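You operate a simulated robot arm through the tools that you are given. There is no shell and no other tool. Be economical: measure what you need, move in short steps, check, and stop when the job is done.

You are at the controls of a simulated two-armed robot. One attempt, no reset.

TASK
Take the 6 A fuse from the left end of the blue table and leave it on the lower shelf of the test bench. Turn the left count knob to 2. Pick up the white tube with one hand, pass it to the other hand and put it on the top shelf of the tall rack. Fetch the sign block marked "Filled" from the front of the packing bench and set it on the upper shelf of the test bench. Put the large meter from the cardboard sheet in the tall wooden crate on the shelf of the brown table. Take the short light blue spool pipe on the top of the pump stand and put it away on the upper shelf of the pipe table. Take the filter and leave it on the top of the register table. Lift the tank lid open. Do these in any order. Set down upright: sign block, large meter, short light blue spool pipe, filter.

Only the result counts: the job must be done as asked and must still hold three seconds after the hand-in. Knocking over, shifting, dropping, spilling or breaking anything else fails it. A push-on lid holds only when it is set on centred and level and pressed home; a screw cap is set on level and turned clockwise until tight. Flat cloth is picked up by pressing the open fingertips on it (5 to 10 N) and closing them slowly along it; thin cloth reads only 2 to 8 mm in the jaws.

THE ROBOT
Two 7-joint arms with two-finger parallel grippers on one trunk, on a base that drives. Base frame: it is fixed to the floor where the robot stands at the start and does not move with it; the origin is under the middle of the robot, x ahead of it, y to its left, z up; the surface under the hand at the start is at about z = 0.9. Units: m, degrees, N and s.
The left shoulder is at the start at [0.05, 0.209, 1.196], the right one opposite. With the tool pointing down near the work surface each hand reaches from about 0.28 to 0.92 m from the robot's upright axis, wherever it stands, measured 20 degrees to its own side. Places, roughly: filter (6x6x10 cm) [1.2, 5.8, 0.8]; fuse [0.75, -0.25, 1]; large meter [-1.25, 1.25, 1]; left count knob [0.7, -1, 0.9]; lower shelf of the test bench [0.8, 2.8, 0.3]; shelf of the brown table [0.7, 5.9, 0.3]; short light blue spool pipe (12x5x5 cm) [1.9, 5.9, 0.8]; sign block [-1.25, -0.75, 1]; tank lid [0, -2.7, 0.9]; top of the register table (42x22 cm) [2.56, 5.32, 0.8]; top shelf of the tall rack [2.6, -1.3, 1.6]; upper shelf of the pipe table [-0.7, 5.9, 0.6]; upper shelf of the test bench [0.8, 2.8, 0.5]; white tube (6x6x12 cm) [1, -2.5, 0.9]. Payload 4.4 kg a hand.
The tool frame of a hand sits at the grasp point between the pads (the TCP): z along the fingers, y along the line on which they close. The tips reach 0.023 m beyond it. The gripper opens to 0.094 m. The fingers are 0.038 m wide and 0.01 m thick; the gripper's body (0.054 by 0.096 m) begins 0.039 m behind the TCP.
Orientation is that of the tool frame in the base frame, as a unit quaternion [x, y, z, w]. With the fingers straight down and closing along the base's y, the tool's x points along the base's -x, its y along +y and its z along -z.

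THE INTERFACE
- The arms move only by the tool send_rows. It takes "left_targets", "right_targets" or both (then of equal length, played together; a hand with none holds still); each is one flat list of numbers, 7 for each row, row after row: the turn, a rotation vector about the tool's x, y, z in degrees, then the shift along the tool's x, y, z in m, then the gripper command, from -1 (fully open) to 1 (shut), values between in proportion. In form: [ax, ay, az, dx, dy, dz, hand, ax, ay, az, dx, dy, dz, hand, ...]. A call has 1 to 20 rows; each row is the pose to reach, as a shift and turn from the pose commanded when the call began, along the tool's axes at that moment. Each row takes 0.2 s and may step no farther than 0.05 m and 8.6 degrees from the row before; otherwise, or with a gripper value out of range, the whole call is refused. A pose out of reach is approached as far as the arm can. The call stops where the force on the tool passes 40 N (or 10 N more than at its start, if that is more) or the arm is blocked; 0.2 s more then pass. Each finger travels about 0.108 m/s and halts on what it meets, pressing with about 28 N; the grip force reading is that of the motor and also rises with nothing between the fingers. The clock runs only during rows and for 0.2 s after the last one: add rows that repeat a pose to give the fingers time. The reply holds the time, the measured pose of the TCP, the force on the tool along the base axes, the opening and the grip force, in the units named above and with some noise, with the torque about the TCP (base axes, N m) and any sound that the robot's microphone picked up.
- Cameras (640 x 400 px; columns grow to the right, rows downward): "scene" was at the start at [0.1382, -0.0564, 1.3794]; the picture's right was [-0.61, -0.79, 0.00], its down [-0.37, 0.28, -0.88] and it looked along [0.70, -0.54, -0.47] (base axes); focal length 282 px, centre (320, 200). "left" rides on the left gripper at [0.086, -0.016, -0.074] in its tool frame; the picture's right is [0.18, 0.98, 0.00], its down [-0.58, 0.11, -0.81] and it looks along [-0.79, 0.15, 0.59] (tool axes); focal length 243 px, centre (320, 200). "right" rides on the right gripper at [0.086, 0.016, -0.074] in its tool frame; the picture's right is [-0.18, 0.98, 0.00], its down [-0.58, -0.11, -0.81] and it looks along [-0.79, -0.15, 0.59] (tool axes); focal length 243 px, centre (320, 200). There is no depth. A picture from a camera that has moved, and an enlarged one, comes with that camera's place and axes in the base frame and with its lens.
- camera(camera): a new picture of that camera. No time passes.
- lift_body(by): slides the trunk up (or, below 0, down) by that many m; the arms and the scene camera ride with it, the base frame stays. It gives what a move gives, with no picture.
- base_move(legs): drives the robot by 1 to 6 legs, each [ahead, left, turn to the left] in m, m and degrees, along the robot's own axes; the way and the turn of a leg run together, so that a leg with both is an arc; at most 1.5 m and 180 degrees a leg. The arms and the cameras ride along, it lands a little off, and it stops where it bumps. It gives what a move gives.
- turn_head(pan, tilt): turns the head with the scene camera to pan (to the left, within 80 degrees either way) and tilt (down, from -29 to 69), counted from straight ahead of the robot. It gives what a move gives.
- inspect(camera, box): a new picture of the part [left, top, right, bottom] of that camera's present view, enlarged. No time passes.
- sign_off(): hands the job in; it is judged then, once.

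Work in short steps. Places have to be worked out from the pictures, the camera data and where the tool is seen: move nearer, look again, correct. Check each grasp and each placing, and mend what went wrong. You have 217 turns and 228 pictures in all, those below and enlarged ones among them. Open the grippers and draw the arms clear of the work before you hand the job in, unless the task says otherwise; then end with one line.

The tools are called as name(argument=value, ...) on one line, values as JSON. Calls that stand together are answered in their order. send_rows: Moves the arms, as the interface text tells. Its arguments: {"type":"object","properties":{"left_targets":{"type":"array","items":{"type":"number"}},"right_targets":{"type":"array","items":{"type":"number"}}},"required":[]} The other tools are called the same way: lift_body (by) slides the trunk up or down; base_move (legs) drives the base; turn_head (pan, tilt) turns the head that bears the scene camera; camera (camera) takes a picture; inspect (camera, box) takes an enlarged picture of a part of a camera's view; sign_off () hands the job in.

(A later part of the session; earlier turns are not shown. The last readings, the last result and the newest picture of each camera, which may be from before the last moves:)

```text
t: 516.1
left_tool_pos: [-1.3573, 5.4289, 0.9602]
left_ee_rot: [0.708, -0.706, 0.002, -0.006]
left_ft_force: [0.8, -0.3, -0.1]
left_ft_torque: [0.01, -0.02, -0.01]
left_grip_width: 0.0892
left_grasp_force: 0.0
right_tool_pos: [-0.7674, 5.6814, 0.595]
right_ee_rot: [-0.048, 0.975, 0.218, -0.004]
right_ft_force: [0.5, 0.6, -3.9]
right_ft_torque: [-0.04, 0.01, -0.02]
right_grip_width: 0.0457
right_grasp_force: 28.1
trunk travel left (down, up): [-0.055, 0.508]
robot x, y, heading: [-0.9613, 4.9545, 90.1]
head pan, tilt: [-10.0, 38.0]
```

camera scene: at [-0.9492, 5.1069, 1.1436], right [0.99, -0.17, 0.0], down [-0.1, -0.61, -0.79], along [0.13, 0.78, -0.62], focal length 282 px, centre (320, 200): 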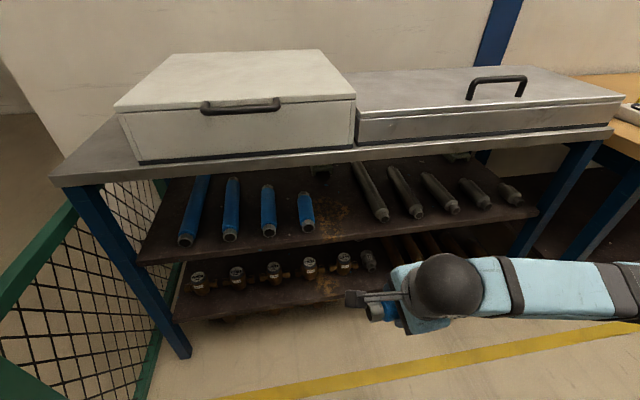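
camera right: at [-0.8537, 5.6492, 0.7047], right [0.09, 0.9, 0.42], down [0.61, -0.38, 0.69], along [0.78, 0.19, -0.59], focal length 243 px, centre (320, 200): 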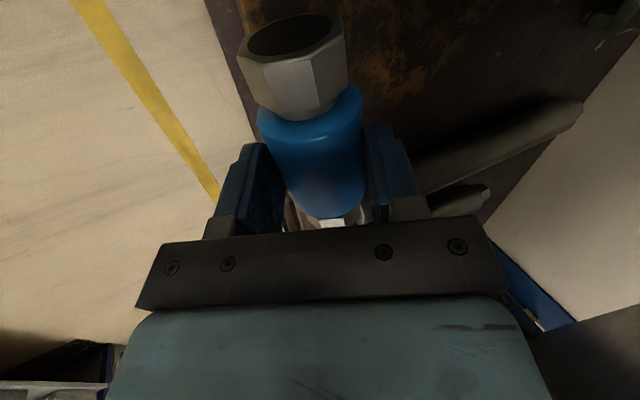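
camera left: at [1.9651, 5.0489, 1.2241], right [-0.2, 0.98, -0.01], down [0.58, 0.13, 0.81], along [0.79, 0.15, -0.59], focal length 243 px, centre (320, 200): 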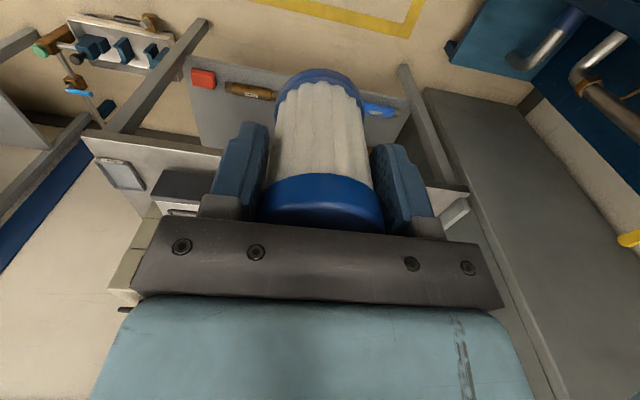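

send_rows(right_targets=[0, 0, 0, 0, -0.0017, 0.0036, 0.7, 0, 0, 0, 0, -0.0034, 0.0072, 0.7, 0, 0, 0, 0, -0.0051, 0.0109, 0.7, 0, 0, 0, 0, -0.0068, 0.0145, 0.7, 0, 0, 0, 0, -0.0085, 0.0181, 0.7])

camera(camera="right")

```text
t: 517.2
left_tool_pos: [-1.3574, 5.4283, 0.9615]
left_ee_rot: [0.707, -0.707, 0.002, -0.006]
left_ft_force: [-1.1, 0.1, 1.1]
left_ft_torque: [-0.01, 0.0, 0.0]
left_grip_width: 0.0897
left_grasp_force: 0.1
right_tool_pos: [-0.7695, 5.6863, 0.5883]
right_ee_rot: [-0.047, 0.973, 0.226, -0.006]
right_ft_force: [-1.1, -0.2, 16.3]
right_ft_torque: [0.11, -0.07, 0.04]
right_grip_width: 0.0457
right_grasp_force: 28.3
trunk travel left (down, up): [-0.055, 0.508]
robot x, y, heading: [-0.9624, 4.956, 90.3]
head pan, tilt: [-10.0, 38.0]
stopped in row 5 (right hand): the force on the tool passed its limit at 43 N (the readings are from after the stop); the commanded pose is now the measured one
```

```text
77 pictures are left
camera right: at [-0.8542, 5.6592, 0.6618], right [0.09, 0.9, 0.43], down [0.62, -0.39, 0.68], along [0.78, 0.2, -0.59], focal length 243 px, centre (320, 200)
```

right: 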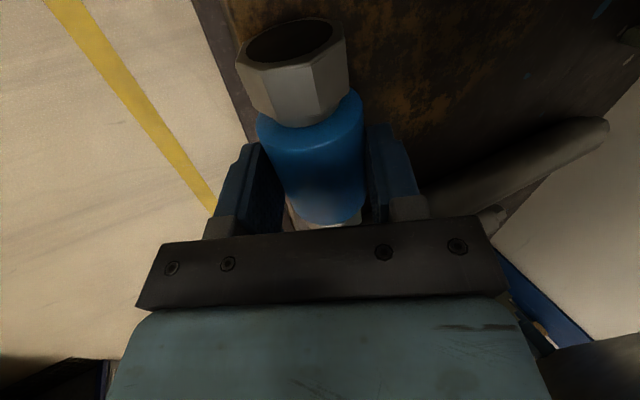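

In contact (shelf z≈0.547) with the pipe about 3.5 cm inside the edge. I'll open narrowly and back out along the tool axis.

send_rows(right_targets=[0, 0, 0, 0, 0.0, -0.001, 0.3, 0, 0, 0, 0, 0, -0.001, 0, 0, 0, 0, 0, 0, -0.001, -0.2, 0, 0, 0, 0, 0, -0.001, -0.2, 0, 0, 0, 0, -0.001, -0.02, -0.2, 0, 0, 0, 0, -0.002, -0.04, -0.2])

camera(camera="right")

```text
t: 518.6
left_tool_pos: [-1.356, 5.4289, 0.9611]
left_ee_rot: [0.707, -0.707, 0.003, -0.006]
left_ft_force: [0.7, -0.4, 0.2]
left_ft_torque: [0.03, 0.02, 0.0]
left_grip_width: 0.0894
left_grasp_force: 0.0
right_tool_pos: [-0.7667, 5.6659, 0.619]
right_ee_rot: [-0.047, 0.974, 0.223, -0.006]
right_ft_force: [0.0, 0.5, -0.2]
right_ft_torque: [-0.01, 0.01, -0.03]
right_grip_width: 0.0565
right_grasp_force: 0.0
trunk travel left (down, up): [-0.055, 0.508]
robot x, y, heading: [-0.9612, 4.9553, 90.3]
head pan, tilt: [-10.0, 38.0]
```

```text
76 pictures are left
camera right: at [-0.8517, 5.6398, 0.6925], right [0.1, 0.9, 0.43], down [0.62, -0.39, 0.69], along [0.78, 0.2, -0.59], focal length 243 px, centre (320, 200)
```

right: 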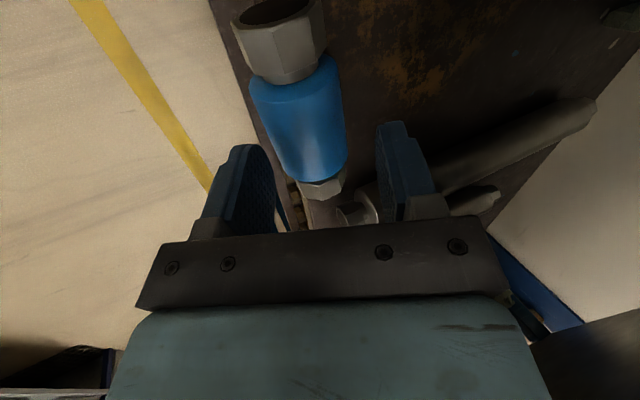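

The spool rests on the shelf. I'll withdraw the hand and check with the scene camera.

send_rows(right_targets=[0, 0, 0, 0, -0.015, -0.03, -0.2, 0, 0, 0, 0, -0.045, -0.06, -0.2, 0, 0, 0, 0, -0.08, -0.09, -0.5, 0, 0, 0, 0, -0.115, -0.12, -0.8, 0, 0, 0, 0, -0.15, -0.15, -1, 5, 0, 0, 0, -0.18, -0.18, -1, 10, 0, 0, 0, -0.2, -0.2, -1, 16, 0, 0, 0, -0.21, -0.21, -1, 24, 0, 0, 0, -0.22, -0.22, -1])

camera(camera="scene")

inspect(camera="scene", box=[260, 150, 420, 260])

```text
t: 520.6
left_tool_pos: [-1.3568, 5.4291, 0.9596]
left_ee_rot: [0.707, -0.707, 0.003, -0.005]
left_ft_force: [0.2, 0.4, -0.4]
left_ft_torque: [-0.02, -0.02, 0.02]
left_grip_width: 0.0893
left_grasp_force: 0.0
right_tool_pos: [-0.7406, 5.3721, 0.7221]
right_ee_rot: [-0.048, 0.999, 0.014, 0.004]
right_ft_force: [-0.6, 0.1, 0.6]
right_ft_torque: [-0.01, -0.01, -0.03]
right_grip_width: 0.0939
right_grasp_force: 0.1
trunk travel left (down, up): [-0.055, 0.508]
robot x, y, heading: [-0.9602, 4.9521, 89.9]
head pan, tilt: [-10.0, 38.0]
```

```text
75 pictures are left
camera scene: at [-0.9494, 5.1068, 1.1437], right [0.99, -0.17, 0.0], down [-0.1, -0.61, -0.79], along [0.13, 0.78, -0.62], focal length 282 px, centre (320, 200)
```

scene: 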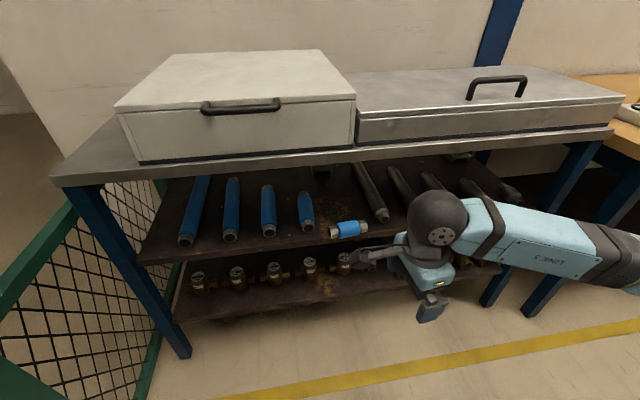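

```text
3.64 times, centred on (340, 205) of scene
camera zoom: at [-0.9494, 5.1068, 1.1437], right [0.99, -0.17, 0.0], down [-0.1, -0.61, -0.79], along [0.13, 0.78, -0.62], focal length 1024 px, centre (247, 182)
```

zoom: 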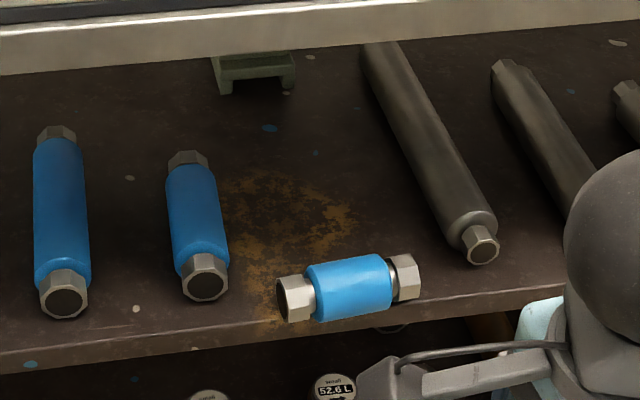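

The spool is set down, lying level as it was at the start. Next I'll raise the trunk, roll the right wrist back to neutral, then drive back east and south toward the tube.

lift_body(by=0.22)

send_rows(right_targets=[0, 0, -8, 0, -0.005, -0.02, -1, 0, 0, -16, 0, -0.01, -0.04, -1, 0, 0, -24, 0, -0.015, -0.06, -1, 0, 0, -32, 0, -0.02, -0.08, -1, 0, 0, -40, 0, -0.025, -0.1, -1, 0, 0, -48, 0, -0.03, -0.12, -1, 0, 0, -56, 0, -0.03, -0.14, -1, 0, 0, -64, 0, -0.03, -0.16, -1, 0, 0, -72, 0, -0.03, -0.18, -1, 0, 0, -80, 0, -0.03, -0.2, -1, 0, 0, -84, 0, -0.03, -0.22, -1])

base_move(legs=[[0.1, 0, 0], [0, -1.5, 0], [0, -1.2, 0], [-1.2, 0, 0], [-1.5, 0, 0], [-1.5, 0, 0]])

```text
t: 522.9
left_tool_pos: [-1.3577, 5.4297, 1.1807]
left_ee_rot: [0.708, -0.706, 0.003, -0.005]
left_ft_force: [-0.8, -0.1, 0.0]
left_ft_torque: [-0.01, 0.01, 0.0]
left_grip_width: 0.0892
left_grasp_force: 0.0
right_tool_pos: [-0.7394, 5.3724, 0.9432]
right_ee_rot: [-0.049, 0.999, 0.015, 0.004]
right_ft_force: [0.7, 0.1, 0.0]
right_ft_torque: [0.02, 0.01, 0.03]
right_grip_width: 0.0943
right_grasp_force: 0.0
trunk travel left (down, up): [-0.275, 0.288]
robot x, y, heading: [-0.956, 4.9568, 90.0]
head pan, tilt: [-10.0, 38.0]
```

```text
t: 525.3
left_tool_pos: [-1.358, 5.4281, 1.1811]
left_ee_rot: [0.707, -0.707, 0.002, -0.006]
left_ft_force: [-0.3, -0.4, 0.8]
left_ft_torque: [-0.05, 0.0, 0.01]
left_grip_width: 0.0891
left_grasp_force: 0.0
right_tool_pos: [-0.7391, 5.3353, 1.1631]
right_ee_rot: [-0.704, 0.71, 0.008, 0.013]
right_ft_force: [-0.1, -0.2, -0.2]
right_ft_torque: [0.04, 0.0, -0.01]
right_grip_width: 0.0943
right_grasp_force: 0.0
trunk travel left (down, up): [-0.275, 0.288]
robot x, y, heading: [-0.96, 4.9564, 90.3]
head pan, tilt: [-10.0, 38.0]
```

```text
t: 569.3
left_tool_pos: [1.3699, 1.366, 1.1801]
left_ee_rot: [-0.704, 0.711, -0.002, 0.006]
left_ft_force: [-0.1, 0.2, 0.1]
left_ft_torque: [0.01, 0.0, 0.0]
left_grip_width: 0.0894
left_grasp_force: 0.0
right_tool_pos: [1.9884, 1.2639, 1.1614]
right_ee_rot: [-0.7, 0.714, 0.009, 0.012]
right_ft_force: [0.5, 0.1, 0.4]
right_ft_torque: [0.04, -0.01, -0.04]
right_grip_width: 0.0939
right_grasp_force: 0.1
trunk travel left (down, up): [-0.275, 0.288]
robot x, y, heading: [1.7607, 0.8839, 89.9]
head pan, tilt: [-10.0, 38.0]
```

Good progress. I'll continue south and turn to face the sink bench where the white tube stands.

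base_move(legs=[[-1.5, 0, 0], [-1.1, 0.25, 0], [0, 0, 180]])

turn_head(pan=-15, tilt=30)

camera(camera="scene")

turn_head(pan=70, tilt=10)

camera(camera="scene")

```text
t: 589.3
left_tool_pos: [1.8354, -2.1923, 1.1805]
left_ee_rot: [0.721, 0.693, -0.005, -0.003]
left_ft_force: [0.1, 0.8, 0.3]
left_ft_torque: [0.03, -0.05, 0.02]
left_grip_width: 0.0891
left_grasp_force: 0.1
right_tool_pos: [1.2216, -2.0719, 1.1623]
right_ee_rot: [0.725, 0.689, -0.013, 0.008]
right_ft_force: [-0.1, -0.3, 0.2]
right_ft_torque: [0.0, -0.01, 0.02]
right_grip_width: 0.0941
right_grasp_force: 0.0
trunk travel left (down, up): [-0.275, 0.288]
robot x, y, heading: [1.4658, -1.7002, -92.3]
head pan, tilt: [-10.0, 38.0]
```

```text
t: 590.0
left_tool_pos: [1.8361, -2.1922, 1.1812]
left_ee_rot: [0.722, 0.692, -0.006, -0.002]
left_ft_force: [0.0, 0.2, 0.9]
left_ft_torque: [0.03, 0.0, 0.03]
left_grip_width: 0.0892
left_grasp_force: 0.1
right_tool_pos: [1.2226, -2.072, 1.1617]
right_ee_rot: [0.725, 0.689, -0.012, 0.008]
right_ft_force: [-1.0, 0.5, 0.8]
right_ft_torque: [-0.05, 0.0, 0.01]
right_grip_width: 0.0942
right_grasp_force: 0.1
trunk travel left (down, up): [-0.275, 0.288]
robot x, y, heading: [1.4613, -1.6987, -92.1]
head pan, tilt: [-15.0, 30.0]
```

```text
73 pictures are left
camera scene: at [1.4301, -1.856, 1.376], right [-0.96, 0.3, 0.0], down [0.15, 0.48, -0.87], along [-0.26, -0.83, -0.5], focal length 282 px, centre (320, 200)
```

scene: 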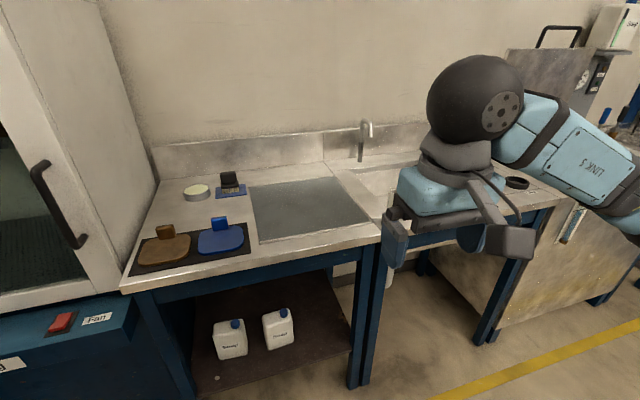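

```text
t: 591.6
left_tool_pos: [1.8359, -2.1917, 1.1808]
left_ee_rot: [0.722, 0.692, -0.005, -0.003]
left_ft_force: [0.3, -1.0, 0.5]
left_ft_torque: [-0.04, -0.02, 0.01]
left_grip_width: 0.0894
left_grasp_force: 0.0
right_tool_pos: [1.2212, -2.0726, 1.1618]
right_ee_rot: [0.725, 0.689, -0.012, 0.009]
right_ft_force: [0.0, -0.7, 0.7]
right_ft_torque: [-0.01, 0.0, -0.02]
right_grip_width: 0.0938
right_grasp_force: 0.0
trunk travel left (down, up): [-0.275, 0.288]
robot x, y, heading: [1.4617, -1.7027, -92.0]
head pan, tilt: [70.0, 10.0]
```

```text
72 pictures are left
camera scene: at [1.5429, -1.8049, 1.4084], right [-0.38, -0.93, 0.0], down [-0.16, 0.07, -0.98], along [0.91, -0.37, -0.17], focal length 282 px, centre (320, 200)
```

scene: 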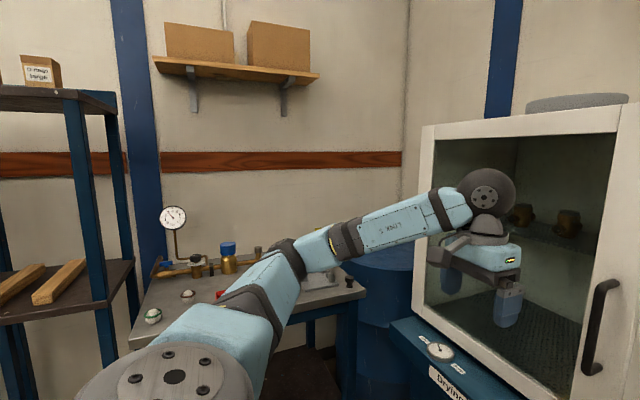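

I'll line up with the tube, moving right and slightly ahead, raise the right hand out of the way and look at it.

base_move(legs=[[0, -0.25, 2], [0.12, 0, 0]])

send_rows(right_targets=[0, 0, 0, 0, -0.04, -0.02, -1, 0, 0, 0, 0, -0.08, -0.04, -1, 0, 0, 0, 0, -0.12, -0.06, -1, 0, 0, 0, 0, -0.16, -0.08, -1])

turn_head(pan=-10, tilt=38)

camera(camera="scene")

```text
t: 595.2
left_tool_pos: [1.6063, -2.2916, 1.18]
left_ee_rot: [0.71, 0.705, -0.006, -0.004]
left_ft_force: [-0.2, 0.0, 0.3]
left_ft_torque: [-0.01, -0.01, 0.02]
left_grip_width: 0.0894
left_grasp_force: 0.1
right_tool_pos: [0.9876, -2.1927, 1.1624]
right_ee_rot: [0.714, 0.7, -0.013, 0.009]
right_ft_force: [-0.2, -0.6, -1.2]
right_ft_torque: [0.02, 0.0, 0.02]
right_grip_width: 0.0943
right_grasp_force: 0.0
trunk travel left (down, up): [-0.275, 0.288]
robot x, y, heading: [1.2117, -1.8151, -90.2]
head pan, tilt: [70.0, 10.0]
```

```text
t: 596.2
left_tool_pos: [1.6047, -2.289, 1.1818]
left_ee_rot: [0.709, 0.705, -0.007, -0.003]
left_ft_force: [0.5, 0.7, 0.0]
left_ft_torque: [0.03, -0.01, 0.02]
left_grip_width: 0.0892
left_grasp_force: 0.1
right_tool_pos: [0.8277, -2.1844, 1.2432]
right_ee_rot: [0.713, 0.701, -0.013, 0.01]
right_ft_force: [1.0, -0.2, -0.2]
right_ft_torque: [-0.01, -0.01, 0.01]
right_grip_width: 0.094
right_grasp_force: 0.0
trunk travel left (down, up): [-0.275, 0.288]
robot x, y, heading: [1.2132, -1.8151, -90.5]
head pan, tilt: [70.0, 10.0]
```

```text
t: 597.7
left_tool_pos: [1.6057, -2.2913, 1.1806]
left_ee_rot: [0.709, 0.705, -0.007, -0.002]
left_ft_force: [-0.5, 0.1, -0.1]
left_ft_torque: [0.01, -0.03, 0.01]
left_grip_width: 0.0893
left_grasp_force: 0.1
right_tool_pos: [0.8307, -2.1867, 1.2436]
right_ee_rot: [0.714, 0.7, -0.012, 0.009]
right_ft_force: [-0.5, 0.3, -0.1]
right_ft_torque: [0.02, -0.02, -0.01]
right_grip_width: 0.0943
right_grasp_force: 0.1
trunk travel left (down, up): [-0.275, 0.288]
robot x, y, heading: [1.2165, -1.8141, -90.2]
head pan, tilt: [-10.0, 38.0]
```

```text
71 pictures are left
camera scene: at [1.1972, -1.9668, 1.3637], right [-0.98, 0.18, 0.0], down [0.11, 0.61, -0.79], along [-0.14, -0.78, -0.62], focal length 282 px, centre (320, 200)
```

scene: 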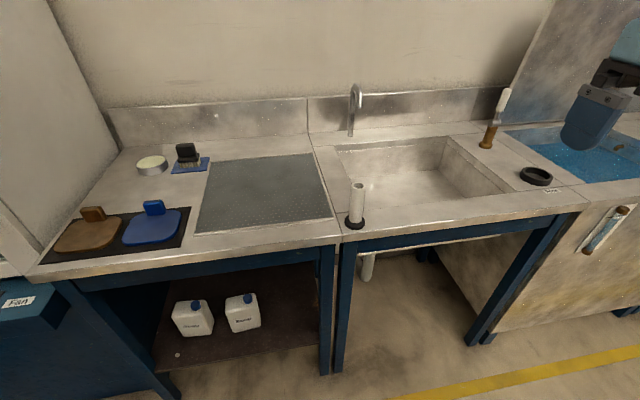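

inspect(camera="scene", box=[310, 160, 410, 240])

```text
5.00 times, centred on (360, 200) of scene
camera zoom: at [1.1972, -1.9668, 1.3637], right [-0.98, 0.18, 0.0], down [0.11, 0.61, -0.79], along [-0.14, -0.78, -0.62], focal length 1408 px, centre (120, 200)
```

zoom: 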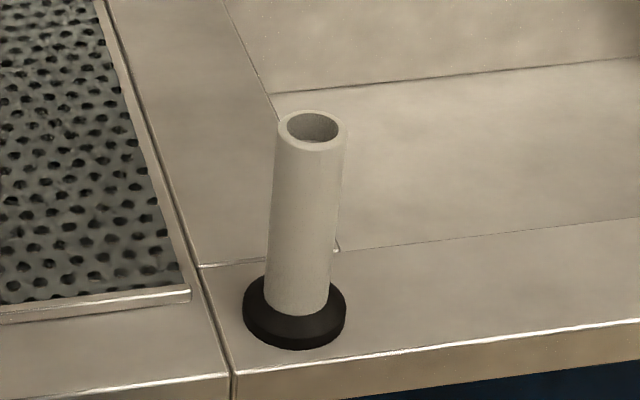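

The tube is a 32 mm pipe with a 60 mm black foot at about (1.02, -2.46), top at z≈1.0. The right hand will take it near the top, leaving the lower part free for the left hand. Moving above it.

send_rows(right_targets=[0, 0, 0, -0.034, 0.024, 0.0, -0.5, 0, 0, 0, -0.068, 0.049, 0.01, -0.5, 0, 0, 0, -0.102, 0.073, 0.03, -0.5, 0, 0, 0, -0.136, 0.097, 0.06, -0.5, 0, 0, 0, -0.17, 0.121, 0.09, -0.5, 0, 0, 0, -0.204, 0.145, 0.11, -0.5, 0, 0, 0, -0.238, 0.17, 0.13, -0.5, 0, 0, 0, -0.269, 0.194, 0.15, -0.5])

camera(camera="right")

```text
refused: row 4 steps farther than a row can; nothing moved
```

```text
69 pictures are left
camera right: at [0.8473, -2.097, 1.3155], right [0.98, -0.2, 0.0], down [-0.11, -0.55, 0.82], along [-0.17, -0.81, -0.57], focal length 243 px, centre (320, 200)
```

right: 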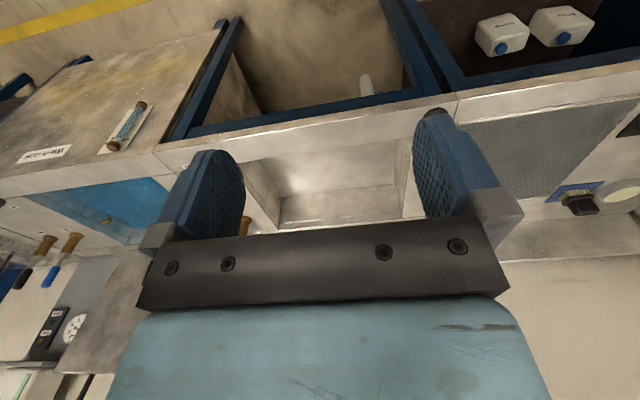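

Resending with more, smaller rows.

send_rows(right_targets=[0, 0, 0, -0.03, 0.022, 0.01, -0.5, 0, 0, 0, -0.06, 0.044, 0.02, -0.5, 0, 0, 0, -0.09, 0.065, 0.035, -0.5, 0, 0, 0, -0.12, 0.087, 0.05, -0.5, 0, 0, 0, -0.15, 0.108, 0.065, -0.5, 0, 0, 0, -0.18, 0.13, 0.085, -0.5, 0, 0, 0, -0.21, 0.15, 0.105, -0.5, 0, 0, 0, -0.24, 0.172, 0.125, -0.5, 0, 0, 0, -0.269, 0.194, 0.145, -0.5])

camera(camera="right")

```text
t: 599.7
left_tool_pos: [1.6068, -2.292, 1.1801]
left_ee_rot: [0.71, 0.705, -0.007, -0.004]
left_ft_force: [0.4, -0.7, -0.2]
left_ft_torque: [-0.02, 0.02, 0.01]
left_grip_width: 0.0895
left_grasp_force: 0.1
right_tool_pos: [1.018, -2.4654, 1.105]
right_ee_rot: [0.713, 0.701, -0.014, 0.008]
right_ft_force: [-0.1, -1.0, 0.1]
right_ft_torque: [0.02, 0.04, 0.0]
right_grip_width: 0.0704
right_grasp_force: 0.1
trunk travel left (down, up): [-0.275, 0.288]
robot x, y, heading: [1.2122, -1.8144, -90.1]
head pan, tilt: [-10.0, 38.0]
```

```text
68 pictures are left
camera right: at [1.0357, -2.3772, 1.1773], right [0.98, -0.2, 0.0], down [-0.11, -0.56, 0.82], along [-0.17, -0.81, -0.57], focal length 243 px, centre (320, 200)
```

right: 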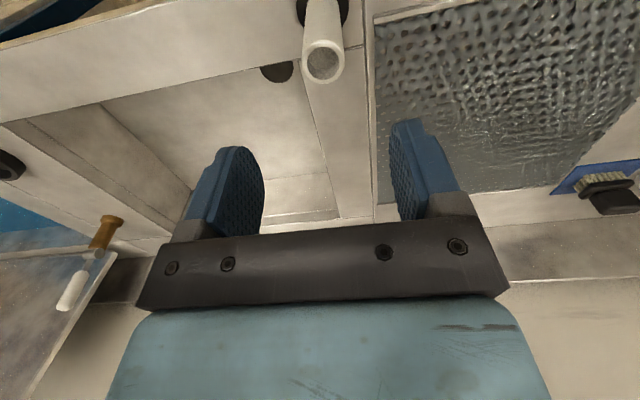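

Aligned within a few millimetres. I'll descend to z 0.975 and close.

send_rows(right_targets=[0, 0, 0, 0.004, 0.0015, 0.045, -0.5, 0, 0, 0, 0.004, 0.0015, 0.09, -0.5, 0, 0, 0, 0.004, 0.0015, 0.13, -0.5, 0, 0, 0, 0.004, 0.0015, 0.13, 0, 0, 0, 0, 0.004, 0.0015, 0.13, 0.5, 0, 0, 0, 0.004, 0.0015, 0.13, 0.9, 0, 0, 0, 0.004, 0.0015, 0.13, 0.9, 0, 0, 0, 0.004, 0.0015, 0.1, 0.9, 0, 0, 0, 0.004, 0.0015, 0.055, 0.9, 0, 0, 0, 0.004, 0.0015, 0.01, 0.9])

camera(camera="scene")

```text
t: 601.9
left_tool_pos: [1.6057, -2.291, 1.181]
left_ee_rot: [0.71, 0.705, -0.006, -0.002]
left_ft_force: [-0.3, 0.1, -0.7]
left_ft_torque: [0.01, 0.02, 0.0]
left_grip_width: 0.0895
left_grasp_force: 0.0
right_tool_pos: [1.0197, -2.4594, 1.0974]
right_ee_rot: [0.713, 0.701, -0.012, 0.008]
right_ft_force: [0.5, 0.1, -0.8]
right_ft_torque: [0.02, 0.01, 0.0]
right_grip_width: 0.0314
right_grasp_force: 28.1
trunk travel left (down, up): [-0.275, 0.288]
robot x, y, heading: [1.2139, -1.8126, -90.3]
head pan, tilt: [-10.0, 38.0]
```

```text
67 pictures are left
camera scene: at [1.1978, -1.9662, 1.3637], right [-0.98, 0.18, 0.0], down [0.11, 0.61, -0.79], along [-0.14, -0.78, -0.62], focal length 282 px, centre (320, 200)
```

scene: 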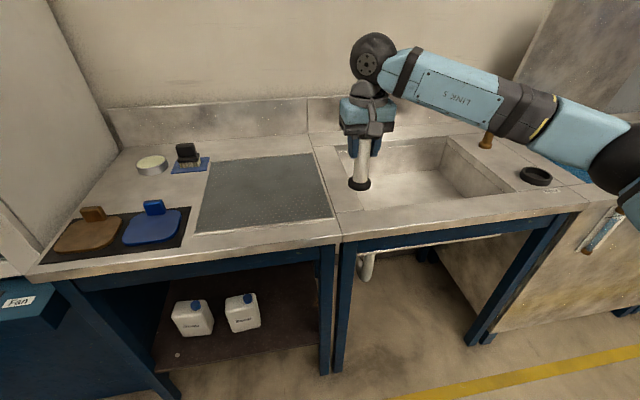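

The tube is held near its top. I'll back into open space, bring the tube in front of me and test the left hand's forward-pointing pose.

base_move(legs=[[-0.35, 0, 0]])

send_rows(left_targets=[0, -8, 0, -0.012, -0.01, 0.003, -1, 0, -16, 0, -0.024, -0.02, 0.006, -1, 0, -24, 0, -0.036, -0.03, 0.009, -1, 0, -32, 0, -0.048, -0.04, 0.012, -1, 0, -40, 0, -0.06, -0.05, 0.015, -1, 0, -48, 0, -0.072, -0.06, 0.018, -1, 0, -56, 0, -0.084, -0.07, 0.021, -1, 0, -64, 0, -0.096, -0.08, 0.024, -1, 0, -72, 0, -0.108, -0.09, 0.027, -1, 0, -80, 0, -0.12, -0.1, 0.03, -1], right_targets=[0, 0, 0, -0.005, 0.02, -0.01, 0.9, 0, 0, 0, -0.01, 0.04, -0.02, 0.9, 0, 0, 0, -0.015, 0.06, -0.03, 0.9, 0, 0, 0, -0.02, 0.08, -0.04, 0.9, 0, 0, 0, -0.025, 0.1, -0.05, 0.9, 0, 0, 0, -0.03, 0.12, -0.06, 0.9, 0, 0, 0, -0.035, 0.14, -0.07, 0.9, 0, 0, 0, -0.04, 0.155, -0.08, 0.9, 0, 0, 0, -0.045, 0.165, -0.09, 0.9, 0, 0, 0, -0.05, 0.17, -0.1, 0.9])

turn_head(pan=0, tilt=20)

camera(camera="scene")

```text
t: 604.2
left_tool_pos: [1.6143, -1.9614, 1.1808]
left_ee_rot: [0.707, 0.707, -0.007, -0.004]
left_ft_force: [0.2, -0.6, -0.5]
left_ft_torque: [0.03, 0.02, -0.01]
left_grip_width: 0.0894
left_grasp_force: 0.1
right_tool_pos: [1.029, -2.1352, 1.0965]
right_ee_rot: [0.711, 0.703, -0.013, 0.008]
right_ft_force: [-0.5, -0.7, -1.5]
right_ft_torque: [-0.01, 0.02, 0.02]
right_grip_width: 0.0314
right_grasp_force: 28.2
trunk travel left (down, up): [-0.275, 0.288]
robot x, y, heading: [1.2163, -1.489, -89.8]
head pan, tilt: [-10.0, 38.0]
stopped in leg 1: the robot was blocked; the commanded pose is now the measured one
```

```text
t: 606.4
left_tool_pos: [1.5166, -2.0729, 1.1599]
left_ee_rot: [0.56, 0.563, -0.432, 0.427]
left_ft_force: [-0.2, 0.7, 0.2]
left_ft_torque: [0.02, -0.02, 0.03]
left_grip_width: 0.0939
left_grasp_force: 0.0
left hand out of reach, approached as far as the arm can: row 10
right_tool_pos: [1.1983, -2.1833, 1.1985]
right_ee_rot: [0.71, 0.704, -0.013, 0.01]
right_ft_force: [0.1, 1.0, -1.4]
right_ft_torque: [-0.02, -0.04, -0.01]
right_grip_width: 0.0311
right_grasp_force: 27.6
trunk travel left (down, up): [-0.275, 0.288]
robot x, y, heading: [1.2178, -1.4884, -90.0]
head pan, tilt: [-10.0, 38.0]
```

```text
t: 607.2
left_tool_pos: [1.5183, -2.0727, 1.1595]
left_ee_rot: [0.562, 0.563, -0.432, 0.425]
left_ft_force: [0.0, -1.1, 0.3]
left_ft_torque: [0.03, 0.03, 0.0]
left_grip_width: 0.0942
left_grasp_force: 0.1
right_tool_pos: [1.1991, -2.1839, 1.1982]
right_ee_rot: [0.71, 0.704, -0.013, 0.01]
right_ft_force: [0.1, -0.8, -1.0]
right_ft_torque: [0.02, 0.02, 0.05]
right_grip_width: 0.0313
right_grasp_force: 27.3
trunk travel left (down, up): [-0.275, 0.288]
robot x, y, heading: [1.2168, -1.4886, -89.7]
head pan, tilt: [0.0, 20.0]
```

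```text
66 pictures are left
camera scene: at [1.2168, -1.6482, 1.392], right [-1.0, 0.0, 0.0], down [0.0, 0.34, -0.94], along [0.0, -0.94, -0.34], focal length 282 px, centre (320, 200)
```

scene: 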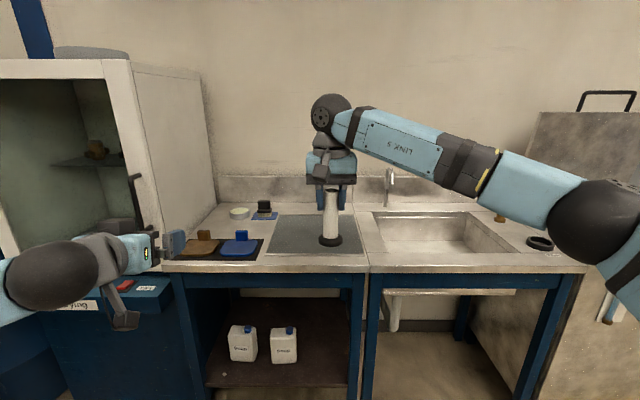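

The left hand reaches a nearly horizontal forward pose, 75°. I'll bring it laterally in line behind the tube's lower part.

send_rows(left_targets=[0, 0, 0, 0.002, -0.045, -0.0024, -1, 0, 0, 0, 0.003, -0.09, -0.005, -1, 0, 0, 0, 0.005, -0.135, -0.007, -1, 0, 0, 0, 0.007, -0.18, -0.01, -1, 0, 0, 0, 0.008, -0.225, -0.012, -1, 0, 0, 0, 0.01, -0.27, -0.014, -1, 0, 0, 0, 0.0117, -0.317, -0.0166, -1])

camera(camera="scene")

camera(camera="left")

```text
t: 608.8
left_tool_pos: [1.1984, -2.0517, 1.1572]
left_ee_rot: [0.563, 0.562, -0.432, 0.425]
left_ft_force: [-1.4, 0.2, -0.4]
left_ft_torque: [0.03, 0.0, 0.04]
left_grip_width: 0.0939
left_grasp_force: 0.1
right_tool_pos: [1.197, -2.1844, 1.198]
right_ee_rot: [0.711, 0.703, -0.012, 0.009]
right_ft_force: [-0.9, -0.6, -1.1]
right_ft_torque: [0.0, -0.03, -0.05]
right_grip_width: 0.0312
right_grasp_force: 28.0
trunk travel left (down, up): [-0.275, 0.288]
robot x, y, heading: [1.2197, -1.489, -89.8]
head pan, tilt: [0.0, 20.0]
```

```text
65 pictures are left
camera scene: at [1.2148, -1.6482, 1.3921], right [-1.0, 0.0, 0.0], down [0.0, 0.34, -0.94], along [0.0, -0.94, -0.34], focal length 282 px, centre (320, 200)
```

scene: 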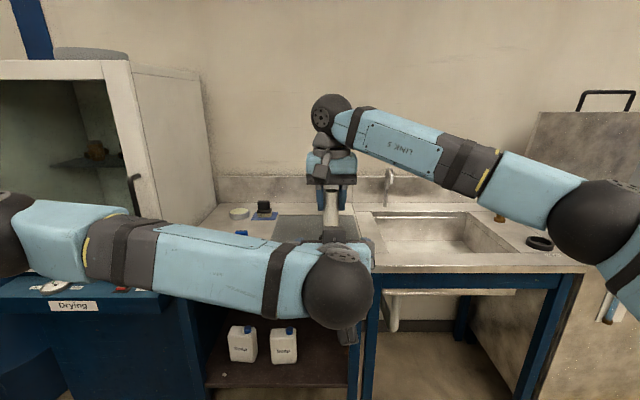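

```text
64 pictures are left
camera left: at [1.1825, -1.9573, 1.094], right [0.98, 0.04, -0.18], down [0.12, 0.62, 0.77], along [0.15, -0.78, 0.61], focal length 243 px, centre (320, 200)
```

left: 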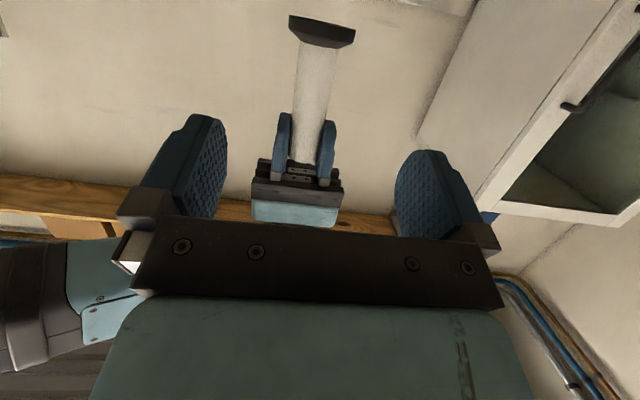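

The tube is centred between the left fingers, with about 5 cm exposed between the foot and the right fingertips. I'll advance and close the left hand on it.

send_rows(left_targets=[0, 0, 0, -0.005, -0.001, 0.03, -1, 0, 0, 0, -0.01, -0.001, 0.061, -1, 0, 0, 0, -0.015, -0.001, 0.092, -1, 0, 0, 0, -0.0203, -0.001, 0.1223, -1, 0, 0, 0, -0.0203, -0.001, 0.1223, -0.3, 0, 0, 0, -0.0203, -0.001, 0.1223, 0.2, 0, 0, 0, -0.0203, -0.001, 0.1223, 0.6, 0, 0, 0, -0.0203, -0.001, 0.1223, 0.9, 0, 0, 0, -0.0203, -0.001, 0.1223, 0.9])

camera(camera="left")

```text
t: 610.8
left_tool_pos: [1.1989, -2.175, 1.1432]
left_ee_rot: [0.563, 0.562, -0.433, 0.424]
left_ft_force: [-13.0, -3.9, -0.4]
left_ft_torque: [0.17, -0.92, -0.16]
left_grip_width: 0.0307
left_grasp_force: 28.3
right_tool_pos: [1.2004, -2.1826, 1.1974]
right_ee_rot: [0.709, 0.705, -0.013, 0.008]
right_ft_force: [12.1, 4.9, -0.9]
right_ft_torque: [0.06, 0.29, 0.1]
right_grip_width: 0.0312
right_grasp_force: 28.1
trunk travel left (down, up): [-0.275, 0.288]
robot x, y, heading: [1.2218, -1.487, -89.7]
head pan, tilt: [0.0, 20.0]
```

```text
63 pictures are left
camera left: at [1.1837, -2.0793, 1.0812], right [0.98, 0.04, -0.19], down [0.12, 0.62, 0.77], along [0.15, -0.78, 0.61], focal length 243 px, centre (320, 200)
```

left: 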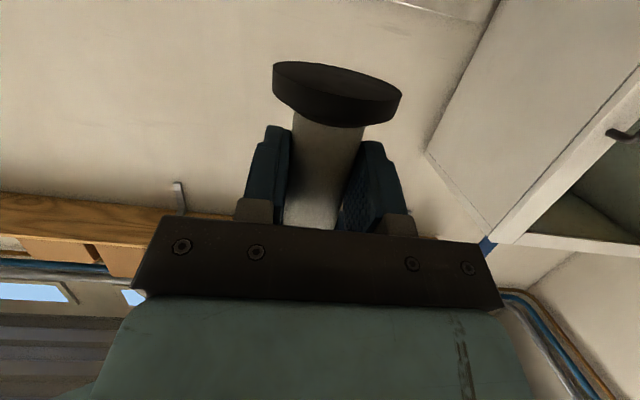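

Both hands hold the tube. Next I'll open the right hand and lift it clear.

send_rows(right_targets=[0, 0, 0, 0, 0, 0, 0.5, 0, 0, 0, 0, 0, 0, 0, 0, 0, 0, 0, 0, 0, -0.5, 0, 0, 0, 0, 0, 0, -0.5, 0, 0, 0, 0, 0, -0.03, -0.5, 0, 0, 0, 0, 0, -0.07, -0.5, 0, 0, 0, 0, 0, -0.11, -0.5, 0, 0, 0, 0, -0.04, -0.125, -0.5, 0, 0, 0, 0, -0.08, -0.125, -0.5, 0, 0, 0, 0, -0.12, -0.125, -0.5, 0, 0, 0, 0, -0.165, -0.125, -0.5, 0, 0, 0, 0, -0.21, -0.125, -0.5, 0, 0, 0, 0, -0.255, -0.11, -1, 0, 0, 0, 0, -0.3, -0.1, -1, 0, 0, 0, 0.04, -0.32, -0.09, -1, 0, 0, 0, 0.085, -0.33, -0.08, -1])

camera(camera="scene")

```text
t: 614.2
left_tool_pos: [1.1988, -2.1735, 1.1444]
left_ee_rot: [0.562, 0.562, -0.433, 0.426]
left_ft_force: [-0.7, 0.3, 0.2]
left_ft_torque: [0.01, -0.01, 0.0]
left_grip_width: 0.0307
left_grasp_force: 28.3
right_tool_pos: [0.8659, -2.09, 1.2778]
right_ee_rot: [0.711, 0.703, -0.013, 0.01]
right_ft_force: [0.4, 0.2, 0.3]
right_ft_torque: [-0.01, 0.0, -0.02]
right_grip_width: 0.0942
right_grasp_force: 0.0
trunk travel left (down, up): [-0.275, 0.288]
robot x, y, heading: [1.2175, -1.4862, -90.1]
head pan, tilt: [0.0, 20.0]
```

```text
62 pictures are left
camera scene: at [1.2158, -1.6473, 1.3923], right [-1.0, 0.0, 0.0], down [0.0, 0.34, -0.94], along [0.0, -0.94, -0.34], focal length 282 px, centre (320, 200)
```

scene: 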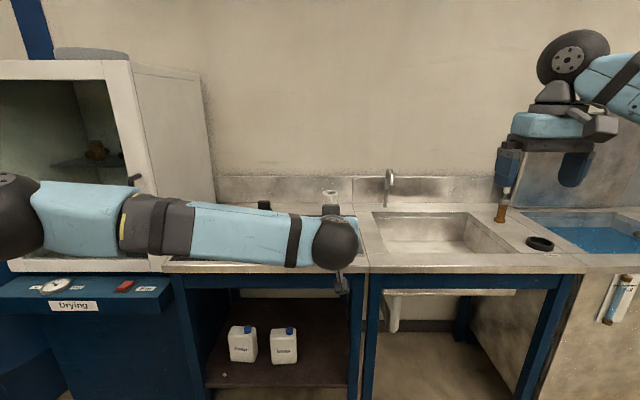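

The handover worked. Next I'll turn to face the tall rack (east), raise the trunk and look at its top shelf.

base_move(legs=[[0.1, 0.2, 0], [0, 0, 90]])

lift_body(by=0.285)

turn_head(pan=15, tilt=5)

camera(camera="scene")

```text
t: 620.4
left_tool_pos: [2.1046, -1.6038, 1.143]
left_ee_rot: [-0.001, 0.796, -0.005, 0.606]
left_ft_force: [0.1, 0.6, -0.1]
left_ft_torque: [0.02, 0.0, 0.0]
left_grip_width: 0.0309
left_grasp_force: 28.2
right_tool_pos: [2.0219, -1.9353, 1.278]
right_ee_rot: [0.004, 1.0, -0.003, 0.016]
right_ft_force: [-0.1, 0.2, -1.4]
right_ft_torque: [0.01, -0.01, 0.0]
right_grip_width: 0.0943
right_grasp_force: 0.1
trunk travel left (down, up): [-0.275, 0.288]
robot x, y, heading: [1.4202, -1.588, 0.4]
head pan, tilt: [0.0, 20.0]
```

```text
t: 623.3
left_tool_pos: [2.1044, -1.6044, 1.4295]
left_ee_rot: [-0.001, 0.795, -0.005, 0.606]
left_ft_force: [-0.4, 0.1, -1.3]
left_ft_torque: [-0.01, 0.01, 0.0]
left_grip_width: 0.0308
left_grasp_force: 28.1
right_tool_pos: [2.0225, -1.9349, 1.5614]
right_ee_rot: [0.005, 1.0, -0.003, 0.016]
right_ft_force: [0.1, 0.4, -0.3]
right_ft_torque: [0.02, -0.01, 0.0]
right_grip_width: 0.0936
right_grasp_force: 0.1
trunk travel left (down, up): [-0.56, 0.003]
robot x, y, heading: [1.4222, -1.5872, 0.5]
head pan, tilt: [0.0, 20.0]
```

```text
t: 624.0
left_tool_pos: [2.105, -1.6048, 1.43]
left_ee_rot: [-0.002, 0.795, -0.004, 0.606]
left_ft_force: [-1.8, -0.9, -1.5]
left_ft_torque: [-0.04, -0.03, -0.03]
left_grip_width: 0.0306
left_grasp_force: 28.4
right_tool_pos: [2.0219, -1.9361, 1.562]
right_ee_rot: [0.004, 1.0, -0.003, 0.016]
right_ft_force: [0.1, 0.6, 0.0]
right_ft_torque: [0.01, -0.03, 0.0]
right_grip_width: 0.094
right_grasp_force: 0.1
trunk travel left (down, up): [-0.56, 0.003]
robot x, y, heading: [1.4148, -1.5873, 0.3]
head pan, tilt: [15.0, 5.0]
```

```text
61 pictures are left
camera scene: at [1.5716, -1.5629, 1.7013], right [0.26, -0.96, 0.0], down [-0.09, -0.02, -1.0], along [0.96, 0.26, -0.09], focal length 282 px, centre (320, 200)
```

scene: 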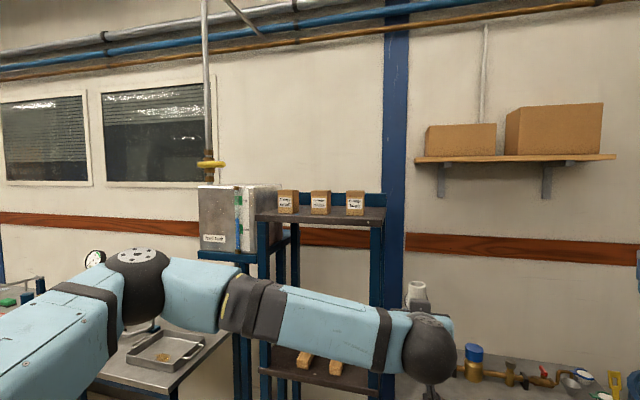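

The rack's top shelf has three small boxes toward the back and a free front strip. I'll raise the tube above shelf height, then move closer.

send_rows(left_targets=[0, 0, 0, -0.04, 0, -0.01, 0.9, 0, 0, 0, -0.08, 0, -0.02, 0.9, 0, 0, 0, -0.12, 0, -0.031, 0.9, 0, 0, 0, -0.16, 0, -0.042, 0.9, 0, 0, 0, -0.2, 0, -0.053, 0.9, 0, 0, 0, -0.232, 0, -0.062, 0.9])

base_move(legs=[[0, 0.22, 0], [0.12, 0, 0]])

turn_head(pan=0, tilt=15)

camera(camera="scene")

```text
t: 625.5
left_tool_pos: [2.1054, -1.6033, 1.6708]
left_ee_rot: [-0.001, 0.795, -0.005, 0.606]
left_ft_force: [0.0, 0.5, -0.7]
left_ft_torque: [-0.04, 0.01, -0.01]
left_grip_width: 0.0303
left_grasp_force: 28.1
right_tool_pos: [2.0217, -1.9364, 1.5623]
right_ee_rot: [0.005, 1.0, -0.003, 0.016]
right_ft_force: [-0.3, 0.3, 0.4]
right_ft_torque: [0.01, -0.06, 0.03]
right_grip_width: 0.0941
right_grasp_force: 0.1
trunk travel left (down, up): [-0.56, 0.003]
robot x, y, heading: [1.4183, -1.5875, 0.2]
head pan, tilt: [15.0, 5.0]
```

```text
t: 628.8
left_tool_pos: [2.2214, -1.3852, 1.671]
left_ee_rot: [0.0, 0.794, -0.006, 0.608]
left_ft_force: [-0.7, -0.1, -1.0]
left_ft_torque: [-0.02, 0.06, 0.01]
left_grip_width: 0.0306
left_grasp_force: 27.8
right_tool_pos: [2.1375, -1.7183, 1.5644]
right_ee_rot: [0.006, 1.0, -0.002, 0.017]
right_ft_force: [0.4, 0.1, -0.3]
right_ft_torque: [0.0, 0.01, 0.02]
right_grip_width: 0.0939
right_grasp_force: 0.2
trunk travel left (down, up): [-0.56, 0.003]
robot x, y, heading: [1.5354, -1.3669, 0.2]
head pan, tilt: [15.0, 5.0]
```

```text
t: 629.6
left_tool_pos: [2.2266, -1.3851, 1.6695]
left_ee_rot: [0.0, 0.795, -0.006, 0.606]
left_ft_force: [-0.2, -0.4, -0.8]
left_ft_torque: [0.02, 0.0, 0.0]
left_grip_width: 0.0308
left_grasp_force: 28.0
right_tool_pos: [2.1418, -1.7189, 1.5614]
right_ee_rot: [0.006, 1.0, -0.002, 0.015]
right_ft_force: [0.4, 0.1, 0.7]
right_ft_torque: [0.01, 0.01, 0.02]
right_grip_width: 0.094
right_grasp_force: 0.2
trunk travel left (down, up): [-0.56, 0.003]
robot x, y, heading: [1.5364, -1.3686, 0.2]
head pan, tilt: [0.0, 15.0]
```

```text
60 pictures are left
camera scene: at [1.6971, -1.3684, 1.685], right [0.0, -1.0, 0.0], down [-0.26, 0.0, -0.97], along [0.97, 0.0, -0.26], focal length 282 px, centre (320, 200)
```

scene: 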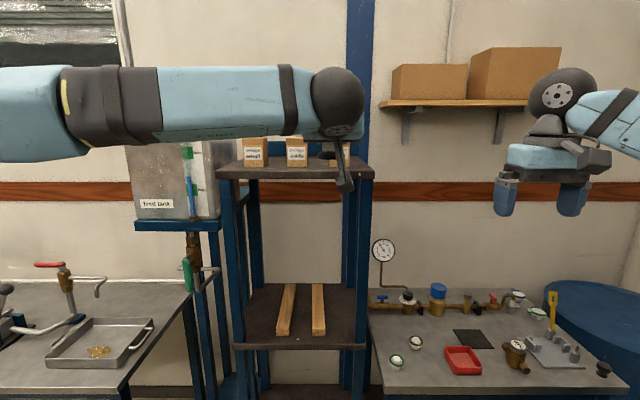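

Top shelf is at z≈1.55 with its front edge at x≈2.45, and the boxes start at x≈2.68. I'll drive 12 cm closer, then extend the left arm so the tube is over the free strip at about (2.54, -1.34).

base_move(legs=[[0.12, 0.03, 0]])

send_rows(left_targets=[0, 0, 0, -0.01, 0, 0.038, 0.9, 0, 0, 0, -0.02, 0, 0.077, 0.9, 0, 0, 0, -0.03, 0, 0.115, 0.9, 0, 0, 0, -0.04, 0, 0.154, 0.9, 0, 0, 0, -0.048, 0, 0.185, 0.9])

turn_head(pan=-8, tilt=15)

camera(camera="scene")

camera(camera="left")

```text
t: 630.8
left_tool_pos: [2.3387, -1.3569, 1.6714]
left_ee_rot: [0.0, 0.794, -0.005, 0.607]
left_ft_force: [-1.2, 0.6, -0.2]
left_ft_torque: [-0.05, 0.02, 0.06]
left_grip_width: 0.0305
left_grasp_force: 27.8
right_tool_pos: [2.256, -1.6903, 1.5629]
right_ee_rot: [0.006, 1.0, -0.003, 0.017]
right_ft_force: [-0.2, -0.6, -0.6]
right_ft_torque: [-0.02, -0.01, -0.02]
right_grip_width: 0.0942
right_grasp_force: 0.0
trunk travel left (down, up): [-0.56, 0.003]
robot x, y, heading: [1.6535, -1.3395, 0.3]
head pan, tilt: [0.0, 15.0]
```

```text
t: 632.0
left_tool_pos: [2.533, -1.3595, 1.668]
left_ee_rot: [0.0, 0.795, -0.005, 0.607]
left_ft_force: [-0.8, -0.4, -0.8]
left_ft_torque: [-0.02, 0.01, 0.01]
left_grip_width: 0.0305
left_grasp_force: 28.3
right_tool_pos: [2.259, -1.6908, 1.561]
right_ee_rot: [0.006, 1.0, -0.002, 0.016]
right_ft_force: [-0.3, 0.6, 0.5]
right_ft_torque: [-0.01, 0.03, 0.0]
right_grip_width: 0.0939
right_grasp_force: 0.2
trunk travel left (down, up): [-0.56, 0.003]
robot x, y, heading: [1.6521, -1.3414, 0.2]
head pan, tilt: [0.0, 15.0]
```

```text
t: 632.7
left_tool_pos: [2.5321, -1.3578, 1.6686]
left_ee_rot: [0.001, 0.795, -0.007, 0.606]
left_ft_force: [0.4, 0.5, -0.9]
left_ft_torque: [-0.01, 0.04, -0.03]
left_grip_width: 0.0306
left_grasp_force: 27.8
right_tool_pos: [2.2583, -1.6889, 1.5627]
right_ee_rot: [0.006, 1.0, -0.003, 0.015]
right_ft_force: [0.0, -0.3, 0.7]
right_ft_torque: [-0.03, 0.0, 0.0]
right_grip_width: 0.0941
right_grasp_force: 0.0
trunk travel left (down, up): [-0.56, 0.003]
robot x, y, heading: [1.6523, -1.3392, -0.1]
head pan, tilt: [-8.0, 15.0]
```

```text
59 pictures are left
camera scene: at [1.8126, -1.3518, 1.6852], right [-0.14, -0.99, 0.0], down [-0.26, 0.04, -0.97], along [0.96, -0.13, -0.26], focal length 282 px, centre (320, 200)
```

scene: 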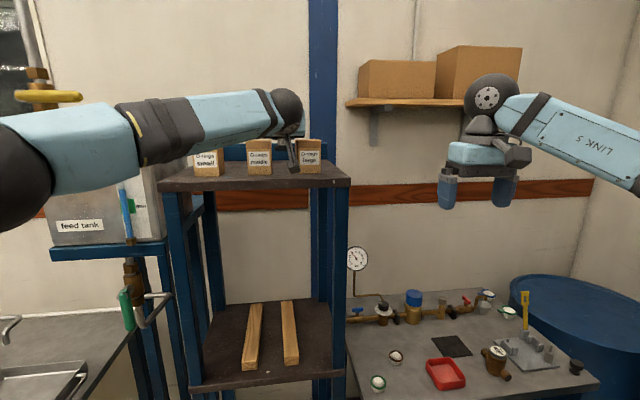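

```text
58 pictures are left
camera left: at [2.4382, -1.3755, 1.6048], right [-0.04, 0.98, -0.19], down [-0.62, 0.12, 0.77], along [0.78, 0.15, 0.61], focal length 243 px, centre (320, 200)
```

left: 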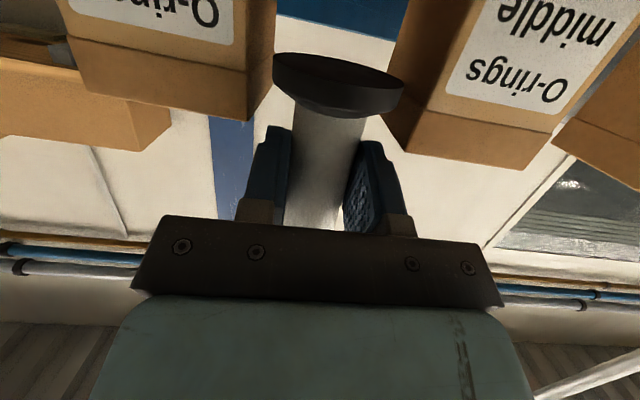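

The free strip is x≈2.38–2.55, so I'm too deep and almost between the boxes. I'll back up 8 cm, then lower toward the shelf.

send_rows(left_targets=[0, 0, 0, 0.0104, 0, -0.0387, 0.9, 0, 0, 0, 0.0208, 0, -0.0773, 0.9, 0, 0, 0, 0.04, 0, -0.0722, 0.9, 0, 0, 0, 0.059, 0, -0.067, 0.9])

inspect(camera="scene", box=[140, 70, 380, 220])

camera(camera="left")

```text
t: 633.7
left_tool_pos: [2.4543, -1.3573, 1.6279]
left_ee_rot: [0.001, 0.796, -0.007, 0.606]
left_ft_force: [0.1, 0.0, -1.7]
left_ft_torque: [0.01, -0.03, 0.01]
left_grip_width: 0.0307
left_grasp_force: 28.2
right_tool_pos: [2.2591, -1.6897, 1.5612]
right_ee_rot: [0.006, 1.0, -0.002, 0.016]
right_ft_force: [-0.1, -0.4, 0.3]
right_ft_torque: [0.01, 0.03, 0.0]
right_grip_width: 0.0941
right_grasp_force: 0.0
trunk travel left (down, up): [-0.56, 0.003]
robot x, y, heading: [1.6575, -1.3384, 0.1]
head pan, tilt: [-8.0, 15.0]
```

```text
2.67 times, centred on (260, 145) of scene
camera zoom: at [1.8138, -1.3511, 1.6851], right [-0.14, -0.99, 0.0], down [-0.26, 0.04, -0.97], along [0.96, -0.13, -0.26], focal length 751 px, centre (480, 347)
```

zoom: 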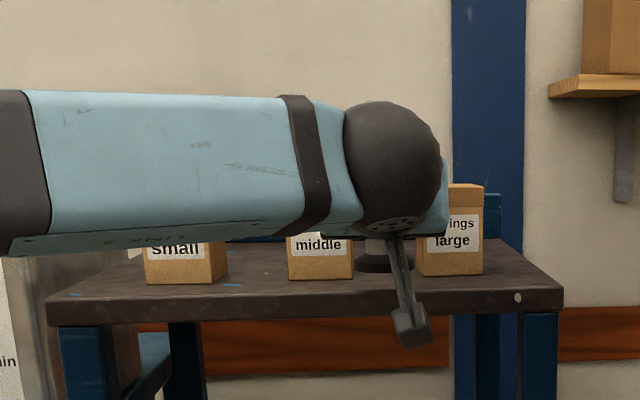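

```text
56 pictures are left
camera left: at [2.3597, -1.3727, 1.5649], right [-0.04, 0.98, -0.19], down [-0.62, 0.12, 0.77], along [0.78, 0.15, 0.61], focal length 243 px, centre (320, 200)
```

left: 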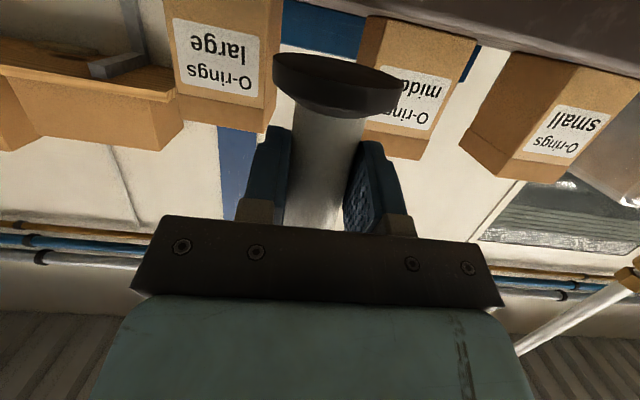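

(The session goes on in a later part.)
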